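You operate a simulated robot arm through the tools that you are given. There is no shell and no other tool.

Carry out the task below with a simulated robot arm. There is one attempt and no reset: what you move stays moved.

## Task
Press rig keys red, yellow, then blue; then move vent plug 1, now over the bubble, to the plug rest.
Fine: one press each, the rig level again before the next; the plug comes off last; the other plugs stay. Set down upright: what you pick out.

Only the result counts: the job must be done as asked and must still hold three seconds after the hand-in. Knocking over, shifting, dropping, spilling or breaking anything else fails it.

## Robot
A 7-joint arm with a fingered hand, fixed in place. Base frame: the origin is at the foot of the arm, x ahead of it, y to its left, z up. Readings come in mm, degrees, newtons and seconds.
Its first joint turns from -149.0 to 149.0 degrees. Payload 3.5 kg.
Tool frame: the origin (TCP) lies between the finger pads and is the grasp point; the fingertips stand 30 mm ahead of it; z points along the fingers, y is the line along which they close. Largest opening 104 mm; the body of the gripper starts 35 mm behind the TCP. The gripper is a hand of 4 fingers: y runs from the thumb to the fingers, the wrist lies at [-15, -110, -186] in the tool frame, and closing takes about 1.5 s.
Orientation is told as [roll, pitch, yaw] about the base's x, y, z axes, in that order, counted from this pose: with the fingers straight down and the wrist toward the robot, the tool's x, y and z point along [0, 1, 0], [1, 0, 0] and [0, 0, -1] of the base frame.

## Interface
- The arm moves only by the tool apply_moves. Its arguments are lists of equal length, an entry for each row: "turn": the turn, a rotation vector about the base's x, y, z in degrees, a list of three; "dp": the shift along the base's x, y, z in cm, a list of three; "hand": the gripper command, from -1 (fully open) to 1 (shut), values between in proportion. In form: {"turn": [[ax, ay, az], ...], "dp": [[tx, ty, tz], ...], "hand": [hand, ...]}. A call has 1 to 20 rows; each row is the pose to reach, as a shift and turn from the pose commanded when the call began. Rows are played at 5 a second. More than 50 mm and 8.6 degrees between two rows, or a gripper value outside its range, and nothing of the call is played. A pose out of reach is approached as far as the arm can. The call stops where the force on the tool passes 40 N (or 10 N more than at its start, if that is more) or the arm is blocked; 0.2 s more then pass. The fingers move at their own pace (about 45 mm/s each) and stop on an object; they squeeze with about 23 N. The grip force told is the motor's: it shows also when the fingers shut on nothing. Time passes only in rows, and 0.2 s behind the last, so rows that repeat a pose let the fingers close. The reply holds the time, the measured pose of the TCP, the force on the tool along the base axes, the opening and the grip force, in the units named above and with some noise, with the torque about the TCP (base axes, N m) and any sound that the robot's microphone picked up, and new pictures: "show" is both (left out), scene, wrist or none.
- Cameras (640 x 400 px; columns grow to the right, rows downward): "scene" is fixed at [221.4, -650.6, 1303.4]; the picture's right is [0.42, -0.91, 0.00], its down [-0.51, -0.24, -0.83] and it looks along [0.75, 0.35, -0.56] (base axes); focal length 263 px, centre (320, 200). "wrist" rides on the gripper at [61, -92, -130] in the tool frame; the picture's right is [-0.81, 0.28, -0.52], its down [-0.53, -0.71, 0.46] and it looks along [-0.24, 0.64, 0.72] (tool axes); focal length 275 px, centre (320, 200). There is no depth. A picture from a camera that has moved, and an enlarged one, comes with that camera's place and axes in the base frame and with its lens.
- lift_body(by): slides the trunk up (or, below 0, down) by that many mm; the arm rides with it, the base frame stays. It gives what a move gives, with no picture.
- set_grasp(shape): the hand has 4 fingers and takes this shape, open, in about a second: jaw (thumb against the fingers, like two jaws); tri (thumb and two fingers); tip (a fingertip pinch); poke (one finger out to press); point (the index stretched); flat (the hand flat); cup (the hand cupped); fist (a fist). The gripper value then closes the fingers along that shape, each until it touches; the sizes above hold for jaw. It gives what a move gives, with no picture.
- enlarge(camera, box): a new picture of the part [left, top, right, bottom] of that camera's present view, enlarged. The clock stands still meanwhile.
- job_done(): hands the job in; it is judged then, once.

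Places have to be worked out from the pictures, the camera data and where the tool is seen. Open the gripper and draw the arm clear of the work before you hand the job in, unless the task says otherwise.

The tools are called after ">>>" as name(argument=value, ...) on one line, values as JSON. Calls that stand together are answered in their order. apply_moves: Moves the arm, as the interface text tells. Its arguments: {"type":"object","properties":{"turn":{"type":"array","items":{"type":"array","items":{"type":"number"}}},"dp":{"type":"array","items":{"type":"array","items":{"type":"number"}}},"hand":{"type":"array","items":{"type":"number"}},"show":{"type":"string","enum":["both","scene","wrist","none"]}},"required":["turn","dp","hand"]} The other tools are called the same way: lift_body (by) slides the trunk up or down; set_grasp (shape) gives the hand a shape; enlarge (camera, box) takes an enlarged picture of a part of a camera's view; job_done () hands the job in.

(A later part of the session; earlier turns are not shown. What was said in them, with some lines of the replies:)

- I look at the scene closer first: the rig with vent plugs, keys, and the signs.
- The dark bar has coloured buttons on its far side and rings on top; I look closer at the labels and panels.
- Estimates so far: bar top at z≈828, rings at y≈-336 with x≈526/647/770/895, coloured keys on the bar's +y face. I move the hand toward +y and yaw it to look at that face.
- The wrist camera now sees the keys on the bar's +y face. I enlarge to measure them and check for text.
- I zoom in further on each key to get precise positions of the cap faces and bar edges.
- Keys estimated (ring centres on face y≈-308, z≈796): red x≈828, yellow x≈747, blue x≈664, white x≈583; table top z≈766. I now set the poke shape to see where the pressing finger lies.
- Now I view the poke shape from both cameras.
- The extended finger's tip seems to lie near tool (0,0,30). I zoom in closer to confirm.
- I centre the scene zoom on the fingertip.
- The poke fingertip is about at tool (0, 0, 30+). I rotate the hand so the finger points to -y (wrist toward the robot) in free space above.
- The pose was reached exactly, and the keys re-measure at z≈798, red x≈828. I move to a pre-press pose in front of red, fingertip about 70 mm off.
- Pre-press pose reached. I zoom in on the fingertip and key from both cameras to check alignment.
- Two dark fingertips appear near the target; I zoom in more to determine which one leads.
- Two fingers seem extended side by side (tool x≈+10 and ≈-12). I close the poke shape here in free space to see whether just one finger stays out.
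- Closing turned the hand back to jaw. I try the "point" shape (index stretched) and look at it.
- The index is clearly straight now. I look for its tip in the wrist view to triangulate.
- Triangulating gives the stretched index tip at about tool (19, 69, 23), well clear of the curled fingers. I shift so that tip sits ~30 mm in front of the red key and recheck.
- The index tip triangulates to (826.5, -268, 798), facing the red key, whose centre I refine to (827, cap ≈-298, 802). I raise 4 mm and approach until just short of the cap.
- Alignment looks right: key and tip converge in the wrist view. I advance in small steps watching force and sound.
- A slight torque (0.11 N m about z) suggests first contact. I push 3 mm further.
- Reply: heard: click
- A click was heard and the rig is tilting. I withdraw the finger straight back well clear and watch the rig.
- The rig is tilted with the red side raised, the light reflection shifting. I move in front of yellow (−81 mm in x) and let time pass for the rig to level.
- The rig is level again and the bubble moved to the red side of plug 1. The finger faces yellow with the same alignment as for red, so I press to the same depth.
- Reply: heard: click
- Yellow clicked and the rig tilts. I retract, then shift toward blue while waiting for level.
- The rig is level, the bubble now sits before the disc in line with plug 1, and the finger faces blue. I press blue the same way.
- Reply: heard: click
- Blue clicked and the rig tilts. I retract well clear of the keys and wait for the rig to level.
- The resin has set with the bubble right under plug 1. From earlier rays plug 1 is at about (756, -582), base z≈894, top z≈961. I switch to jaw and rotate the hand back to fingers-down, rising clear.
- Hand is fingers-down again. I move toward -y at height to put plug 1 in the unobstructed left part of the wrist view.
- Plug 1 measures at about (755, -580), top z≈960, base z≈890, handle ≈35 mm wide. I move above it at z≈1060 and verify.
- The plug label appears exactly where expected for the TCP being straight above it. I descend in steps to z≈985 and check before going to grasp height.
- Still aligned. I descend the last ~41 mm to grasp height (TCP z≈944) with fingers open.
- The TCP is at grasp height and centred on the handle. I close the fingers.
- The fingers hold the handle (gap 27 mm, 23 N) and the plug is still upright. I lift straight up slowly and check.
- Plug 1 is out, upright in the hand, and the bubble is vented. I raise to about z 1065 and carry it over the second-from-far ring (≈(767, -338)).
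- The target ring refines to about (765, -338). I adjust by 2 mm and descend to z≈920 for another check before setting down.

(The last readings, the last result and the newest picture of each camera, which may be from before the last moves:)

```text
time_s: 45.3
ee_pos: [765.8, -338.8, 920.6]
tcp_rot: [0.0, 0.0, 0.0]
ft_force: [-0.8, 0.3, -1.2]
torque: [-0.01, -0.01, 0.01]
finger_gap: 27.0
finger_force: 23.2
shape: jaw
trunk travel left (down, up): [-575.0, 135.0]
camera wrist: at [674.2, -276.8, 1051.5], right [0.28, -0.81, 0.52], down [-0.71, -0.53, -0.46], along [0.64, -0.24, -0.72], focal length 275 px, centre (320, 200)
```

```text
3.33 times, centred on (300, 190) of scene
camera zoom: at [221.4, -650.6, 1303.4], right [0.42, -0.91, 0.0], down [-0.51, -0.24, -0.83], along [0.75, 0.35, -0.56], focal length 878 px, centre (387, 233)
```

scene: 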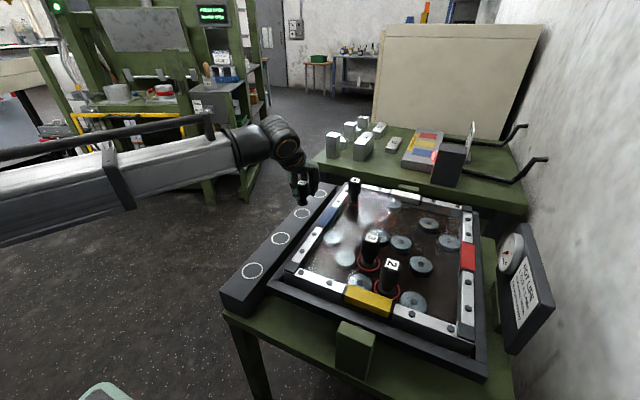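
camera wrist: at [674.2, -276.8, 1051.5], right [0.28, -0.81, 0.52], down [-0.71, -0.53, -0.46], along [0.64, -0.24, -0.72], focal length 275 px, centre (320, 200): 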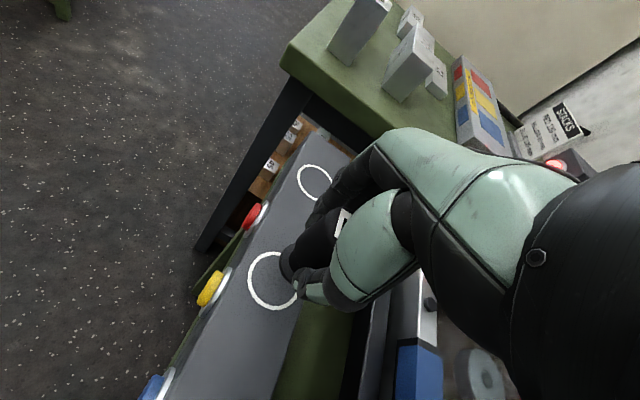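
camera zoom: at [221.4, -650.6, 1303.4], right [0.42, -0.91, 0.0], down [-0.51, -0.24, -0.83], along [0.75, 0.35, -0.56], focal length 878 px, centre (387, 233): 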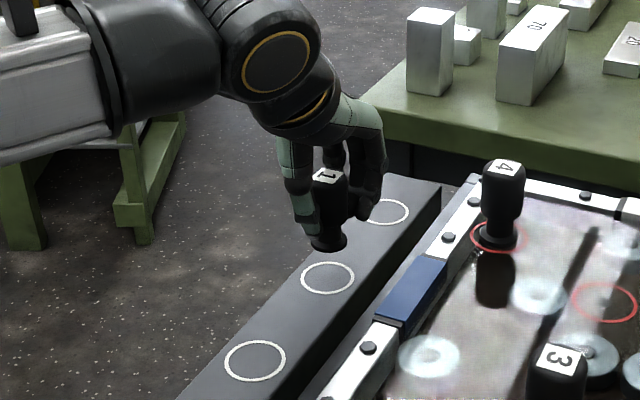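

Wrist and scene views both show the plug centred over the ring, about 33 mm above it. I lower to just above the bar top.

>>> apply_moves(turn=[[0, 0, 0], [0, 0, 0], [0, 0, 0], [0, 0, 0]], dp=[[0, 0, -0.8], [0, 0, -1.6], [0, 0, -2.3], [0, 0, -2.7]], hand=[1, 1, 1, 1], show="scene")

>>> enlarge(camera="scene", box=[260, 170, 340, 240])

>>> enlarge(camera="wrist", box=[220, 200, 360, 340])

```text
time_s: 46.3
ee_pos: [766.0, -338.6, 892.6]
tcp_rot: [0.2, 0.0, 0.2]
ft_force: [-0.1, 0.1, -0.5]
torque: [-0.02, 0.0, -0.01]
finger_gap: 27.0
finger_force: 23.1
shape: jaw
trunk travel left (down, up): [-575.0, 135.0]
```

scene: 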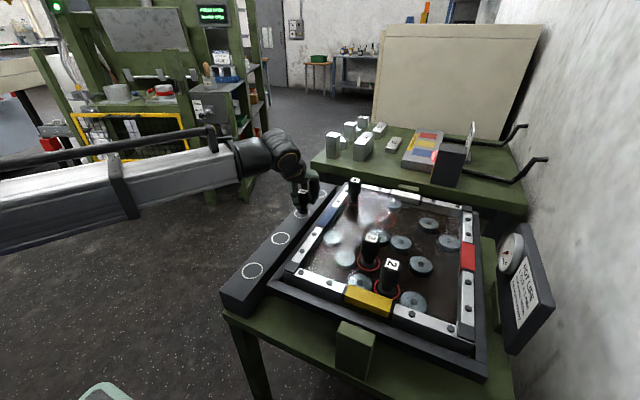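

```text
5.71 times, centred on (300, 205) of scene
camera zoom: at [221.4, -650.6, 1303.4], right [0.42, -0.91, 0.0], down [-0.51, -0.24, -0.83], along [0.75, 0.35, -0.56], focal length 1505 px, centre (434, 171)
```

zoom: 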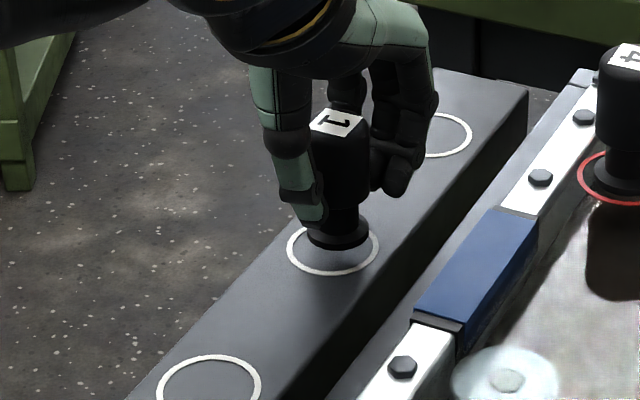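

```text
2.86 times, centred on (290, 270) of wrist
camera zoom: at [673.1, -277.7, 1024.1], right [0.28, -0.81, 0.52], down [-0.71, -0.53, -0.45], along [0.64, -0.24, -0.72], focal length 786 px, centre (406, 0)
```

zoom: 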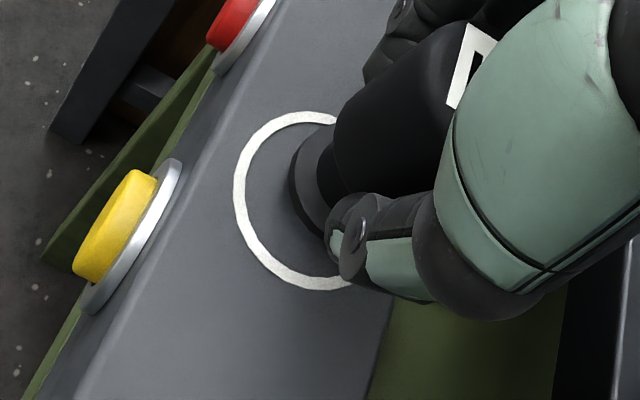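

The flange is roughly 6–8 mm above the ring. I lower in small steps watching the vertical force.

>>> apply_moves(turn=[[0, 0, 0], [0, 0, 0]], dp=[[0, 0, -0.2], [0, 0, -0.4]], hand=[1, 1], show="none")

```text
time_s: 46.9
ee_pos: [765.3, -339.3, 890.3]
tcp_rot: [0.0, 0.0, -0.1]
ft_force: [0.1, 0.2, -0.6]
torque: [-0.03, 0.0, 0.0]
finger_gap: 26.9
finger_force: 22.6
shape: jaw
trunk travel left (down, up): [-575.0, 135.0]
```

No contact force yet; I continue down 2 mm.

>>> apply_moves(turn=[[0, 0, 0], [0, 0, 0], [0, 0, 0]], dp=[[0, 0, -0.1], [0, 0, -0.2], [0, 0, -0.2]], hand=[1, 1, 1], show="scene")

>>> enlarge(camera="scene", box=[280, 180, 330, 225])

>>> enlarge(camera="wrist", box=[220, 200, 360, 340])

```text
time_s: 47.7
ee_pos: [765.0, -337.7, 888.5]
tcp_rot: [-0.1, 0.0, 0.0]
ft_force: [0.1, 0.0, -1.1]
torque: [0.0, -0.03, -0.01]
finger_gap: 26.8
finger_force: 23.0
shape: jaw
trunk travel left (down, up): [-575.0, 135.0]
```

scene: 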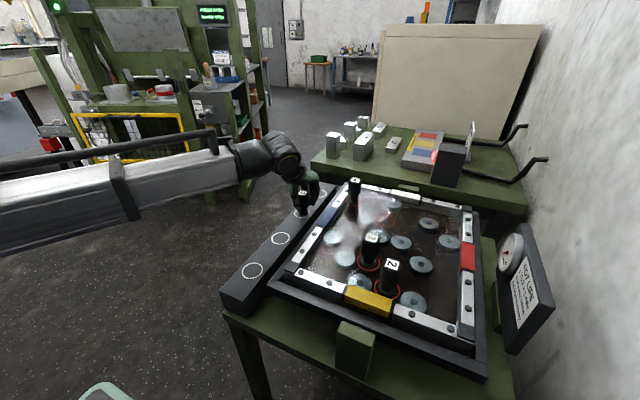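

```text
8.89 times, centred on (305, 202) of scene
camera zoom: at [221.4, -650.6, 1303.4], right [0.42, -0.91, 0.0], down [-0.51, -0.24, -0.83], along [0.75, 0.35, -0.56], focal length 2341 px, centre (453, 178)
```

zoom: 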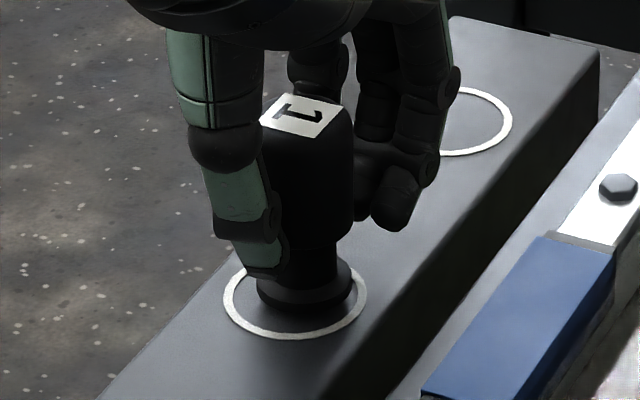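

```text
2.86 times, centred on (290, 270) of wrist
camera zoom: at [673.2, -277.6, 1018.9], right [0.28, -0.81, 0.52], down [-0.71, -0.53, -0.46], along [0.64, -0.24, -0.72], focal length 786 px, centre (406, 0)
```

zoom: 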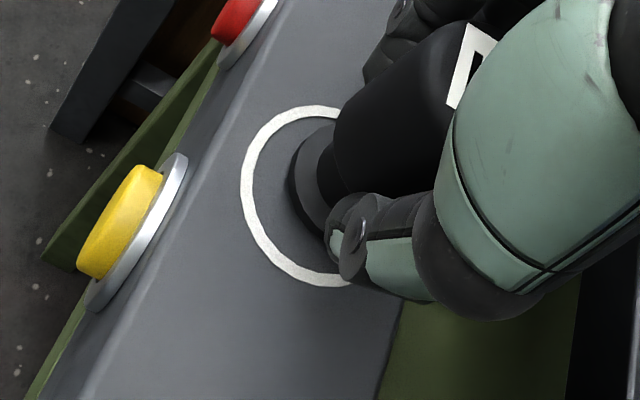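

No contact yet. The images indicate the plug sits about 2–3 mm toward +x/−y of the ring's centre, so I correct by (-2, +2.5) mm and then lower further.

>>> apply_moves(turn=[[0, 0, 0], [0, 0, 0], [0, 0, 0], [0, 0, 0]], dp=[[-0.1, 0.12, 0.1], [-0.2, 0.25, 0.1], [-0.2, 0.25, 0], [-0.2, 0.25, -0.1]], hand=[1, 1, 1, 1], show="scene")

>>> enlarge(camera="scene", box=[280, 180, 330, 225])

>>> enlarge(camera="wrist", box=[240, 210, 340, 310])

```text
time_s: 48.7
ee_pos: [764.8, -335.4, 886.7]
tcp_rot: [0.0, 0.0, 0.0]
ft_force: [-0.3, -0.7, -1.9]
torque: [-0.03, -0.01, -0.02]
finger_gap: 27.0
finger_force: 22.9
shape: jaw
trunk travel left (down, up): [-575.0, 135.0]
```

scene: 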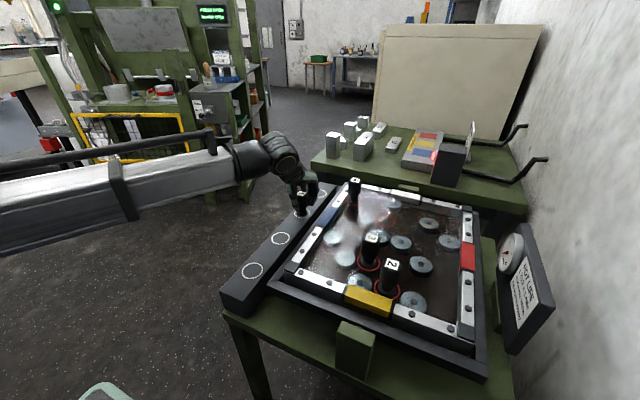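

```text
8.89 times, centred on (305, 202) of scene
camera zoom: at [221.4, -650.6, 1303.4], right [0.42, -0.91, 0.0], down [-0.51, -0.24, -0.83], along [0.75, 0.35, -0.56], focal length 2341 px, centre (453, 178)
```

zoom: 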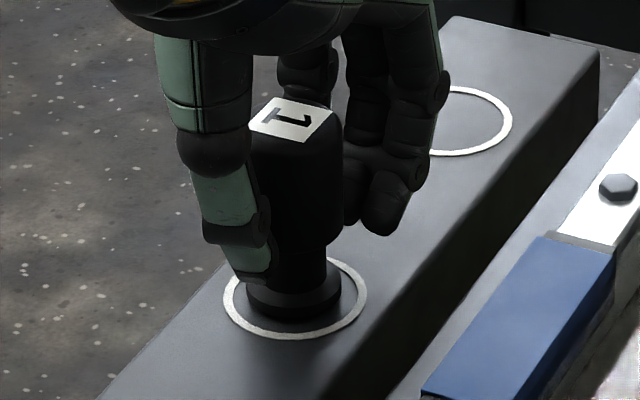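

```text
4.00 times, centred on (290, 260) of wrist
camera zoom: at [671.2, -274.8, 1017.6], right [0.28, -0.81, 0.52], down [-0.71, -0.53, -0.46], along [0.64, -0.24, -0.72], focal length 1101 px, centre (440, -40)
```

zoom: 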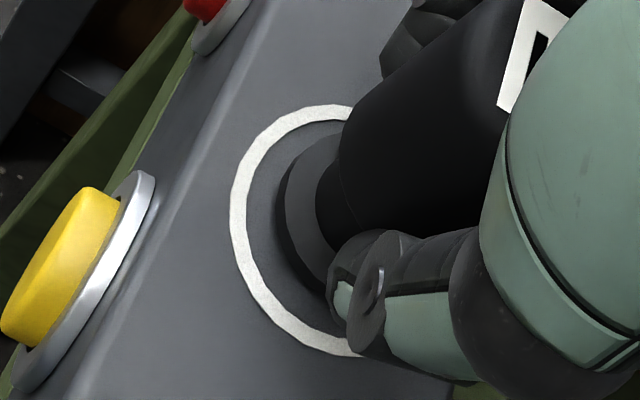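

Now centred in the scene view, with about 1 mm left to go. I lower 1 mm at a time and read the force.

>>> apply_moves(turn=[[0, 0, 0], [0, 0, 0]], dp=[[0, 0, -0.1], [0, 0, -0.15]], hand=[1, 1], show="none")

```text
time_s: 49.3
ee_pos: [762.4, -336.1, 885.4]
tcp_rot: [0.0, 0.0, 0.0]
ft_force: [-0.2, -0.4, -1.2]
torque: [0.01, 0.0, -0.02]
finger_gap: 27.0
finger_force: 23.5
shape: jaw
trunk travel left (down, up): [-575.0, 135.0]
```

Still no upward reaction; I lower another 1.5 mm.

>>> apply_moves(turn=[[0, 0, 0], [0, 0, 0]], dp=[[0, 0, -0.1], [0, 0, -0.15]], hand=[1, 1], show="none")

>>> enlarge(camera="scene", box=[285, 190, 325, 220])

>>> enlarge(camera="wrist", box=[240, 210, 340, 310])

```text
time_s: 49.9
ee_pos: [763.6, -336.3, 884.2]
tcp_rot: [-0.1, -0.1, -0.1]
ft_force: [0.1, 0.2, -1.6]
torque: [0.0, -0.01, 0.03]
finger_gap: 26.7
finger_force: 22.9
shape: jaw
trunk travel left (down, up): [-575.0, 135.0]
```

```text
13.33 times, centred on (305, 205) of scene
camera zoom: at [221.4, -650.6, 1303.4], right [0.42, -0.91, 0.0], down [-0.51, -0.24, -0.83], along [0.75, 0.35, -0.56], focal length 3512 px, centre (520, 133)
```

zoom: 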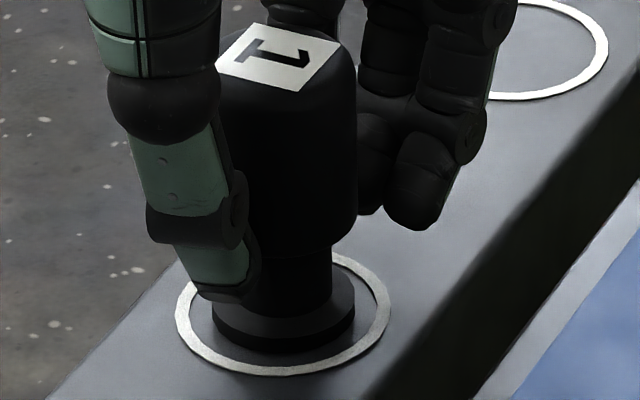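

```text
4.00 times, centred on (290, 260) of wrist
camera zoom: at [671.3, -275.3, 1015.0], right [0.28, -0.81, 0.52], down [-0.71, -0.53, -0.46], along [0.64, -0.24, -0.72], focal length 1101 px, centre (440, -40)
```

zoom: 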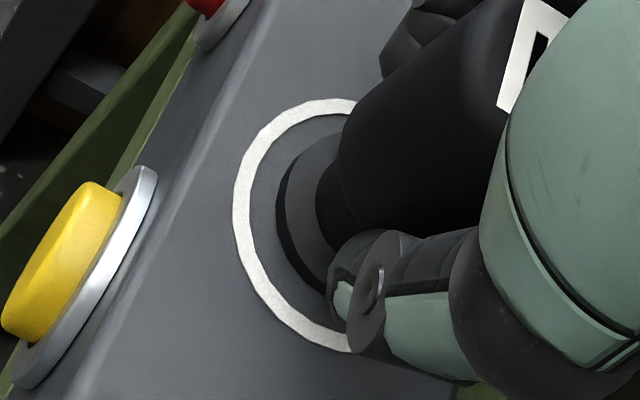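

It looks nearly in contact and well centred. I continue in 1 mm steps until an upward force shows.

>>> apply_moves(turn=[[0, 0, 0], [0, 0, 0]], dp=[[0, 0, -0.1], [0, 0, -0.1]], hand=[1, 1], show="none")

```text
time_s: 50.5
ee_pos: [763.3, -336.5, 883.5]
tcp_rot: [-0.1, 0.0, 0.0]
ft_force: [-0.8, -0.2, 4.1]
torque: [-0.03, -0.04, 0.0]
finger_gap: 27.2
finger_force: 23.6
shape: jaw
trunk travel left (down, up): [-575.0, 135.0]
```

Contact reads +4 N upward, so the plug stands on the rest. I open the fingers gradually.

>>> apply_moves(turn=[[0, 0, 0], [0, 0, 0], [0, 0, 0], [0, 0, 0], [0, 0, 0], [0, 0, 0], [0, 0, 0], [0, 0, 0], [0, 0, 0], [0, 0, 0]], dp=[[0, 0, 0], [0, 0, 0], [0, 0, 0], [0, 0, 0], [0, 0, 0], [0, 0, 0], [0, 0, 0], [0, 0, 0], [0, 0, 0], [0, 0, 0]], hand=[0.45, 0.35, 0.2, 0.05, -0.1, -0.3, -0.5, -0.7, -0.7, -0.7])

>>> enlarge(camera="scene", box=[270, 160, 340, 225])

>>> enlarge(camera="wrist", box=[220, 180, 380, 340])

```text
time_s: 52.7
ee_pos: [763.2, -334.8, 884.9]
tcp_rot: [0.0, 0.0, 0.0]
ft_force: [-0.6, 0.1, -0.4]
torque: [-0.04, 0.0, -0.01]
finger_gap: 88.6
finger_force: 0.0
shape: jaw
trunk travel left (down, up): [-575.0, 135.0]
camera wrist: at [671.5, -274.9, 1014.1], right [0.28, -0.81, 0.52], down [-0.71, -0.53, -0.46], along [0.64, -0.24, -0.72], focal length 275 px, centre (320, 200)
```

scene: 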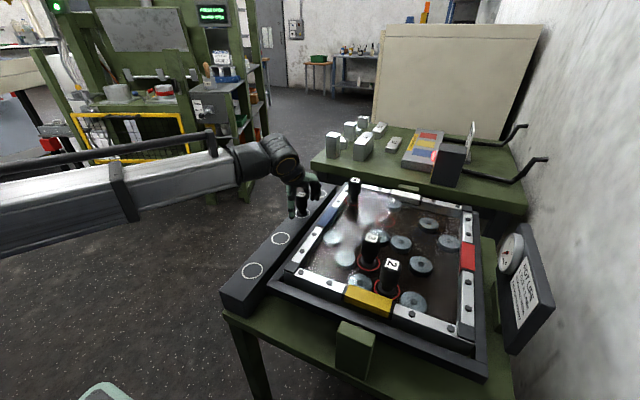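
wrist: 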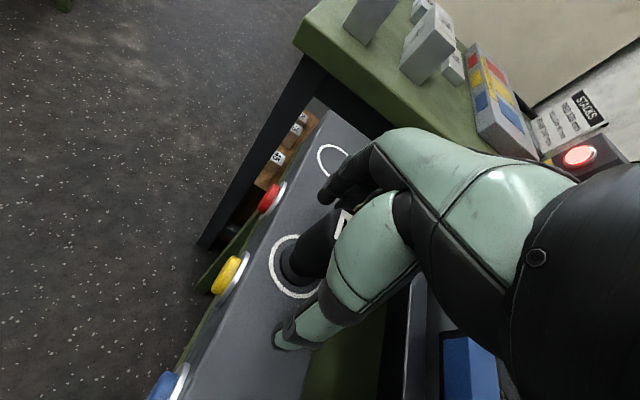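

```text
6.15 times, centred on (305, 192) of scene
camera zoom: at [221.4, -650.6, 1303.4], right [0.42, -0.91, 0.0], down [-0.51, -0.24, -0.83], along [0.75, 0.35, -0.56], focal length 1621 px, centre (412, 246)
```

zoom: 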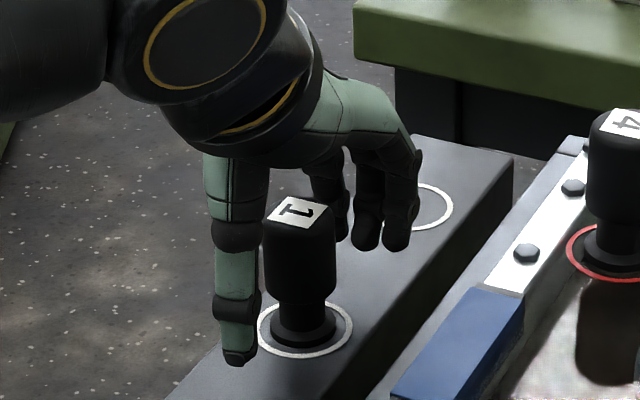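

```text
2.50 times, centred on (300, 260) of wrist
camera zoom: at [671.5, -274.9, 1014.1], right [0.28, -0.81, 0.52], down [-0.71, -0.53, -0.46], along [0.64, -0.24, -0.72], focal length 688 px, centre (370, 50)
```

zoom: 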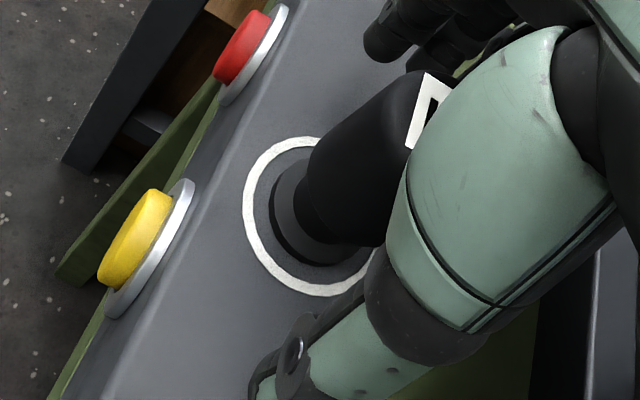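

The plug stands upright within the ring and is free. I open fully, rise straight up, then draw the arm clear to +y.

>>> apply_moves(turn=[[0, 0, 0], [0, 0, 0], [0, 0, 0], [0, 0, 0], [0, 0, 0], [0, 0, 0], [0, 0, 0], [0, 0, 0], [0, 0, 0], [0, 0, 0], [0, 0, 0], [0, 0, 0], [0, 0, 0], [0, 0, 0], [0, 0, 0]], dp=[[0, 0, 0], [0, 0, 0.5], [0, 0, 1.5], [0, 0, 3], [0, 0, 5], [0, 0, 8], [0, 0, 11], [0, 0, 14], [0, 0, 17], [0, 3, 19], [0, 7, 20], [-1, 11, 20], [-2, 15, 20], [-3, 19, 20], [-4, 22, 20]], hand=[-1, -1, -1, -1, -1, -1, -1, -1, -1, -1, -1, -1, -1, -1, -1])

>>> enlarge(camera="scene", box=[220, 160, 540, 360])

>>> enlarge(camera="scene", box=[270, 160, 340, 225])

```text
time_s: 55.9
ee_pos: [720.9, -115.2, 1083.4]
tcp_rot: [0.0, 0.0, 0.0]
ft_force: [0.0, -0.1, 0.4]
torque: [0.0, 0.01, -0.01]
finger_gap: 103.8
finger_force: 0.0
shape: jaw
trunk travel left (down, up): [-575.0, 135.0]
camera wrist: at [629.2, -55.8, 1214.0], right [0.28, -0.81, 0.52], down [-0.71, -0.53, -0.46], along [0.64, -0.24, -0.72], focal length 275 px, centre (320, 200)
```

scene: 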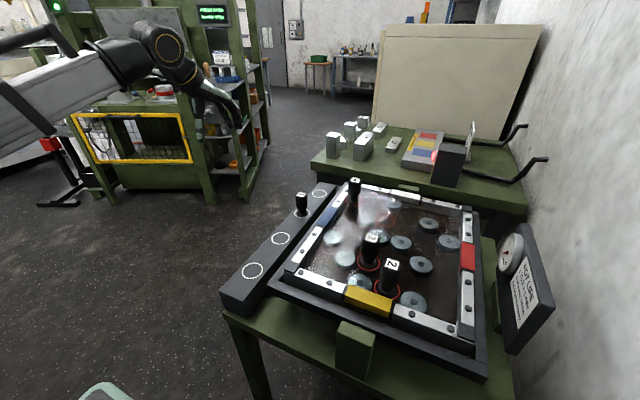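
wrist: 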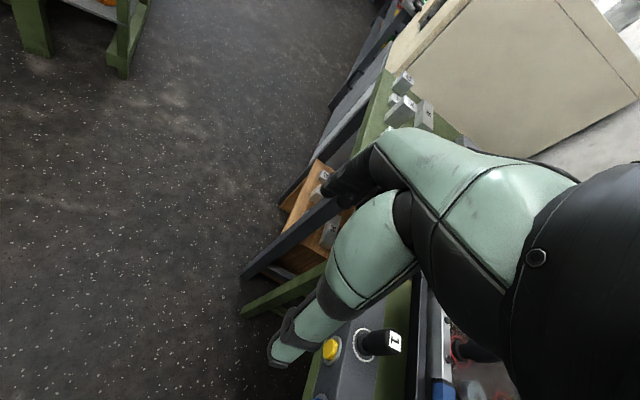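

```text
2.00 times, centred on (380, 260) of scene
camera zoom: at [221.4, -650.6, 1303.4], right [0.42, -0.91, 0.0], down [-0.51, -0.24, -0.83], along [0.75, 0.35, -0.56], focal length 527 px, centre (200, 80)
```

zoom: 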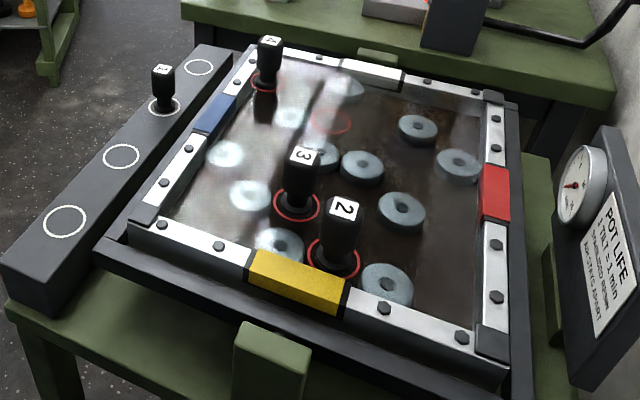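

```text
6.15 times, centred on (305, 192) of scene
camera zoom: at [221.4, -650.6, 1303.4], right [0.42, -0.91, 0.0], down [-0.51, -0.24, -0.83], along [0.75, 0.35, -0.56], focal length 1621 px, centre (412, 246)
```

zoom: 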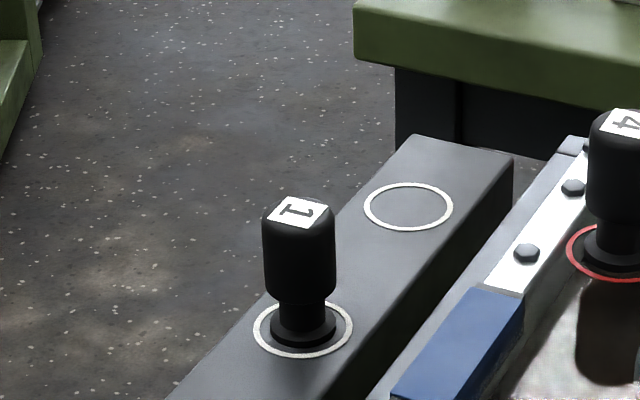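

Plug 1 stands upright and centred in a ring on the plug rest. Plugs 2, 3 and 4 are unmoved, the rig is level, the bubble is vented, and the hand is open and clear. I hand the job in.

>>> job_done()

```text
The job is handed in.
```

I pressed the red, yellow and blue keys once each, in that order. Each press gave one click, and the rig looked level again before the next press. After the blue press the bubble sat under vent plug 1.

I then lifted plug 1 straight off and stood it upright on the plug rest, centred in the second ring from the far end. The four rings carry no labels, so I picked that one because it was nearest to plug 1.

In the last pictures plugs 2, 3 and 4 are still in place. I saw nothing else knocked, shifted or spilled. The hand was open and clear of the work when I handed the job in. The hand-in was accepted, but no result came back.
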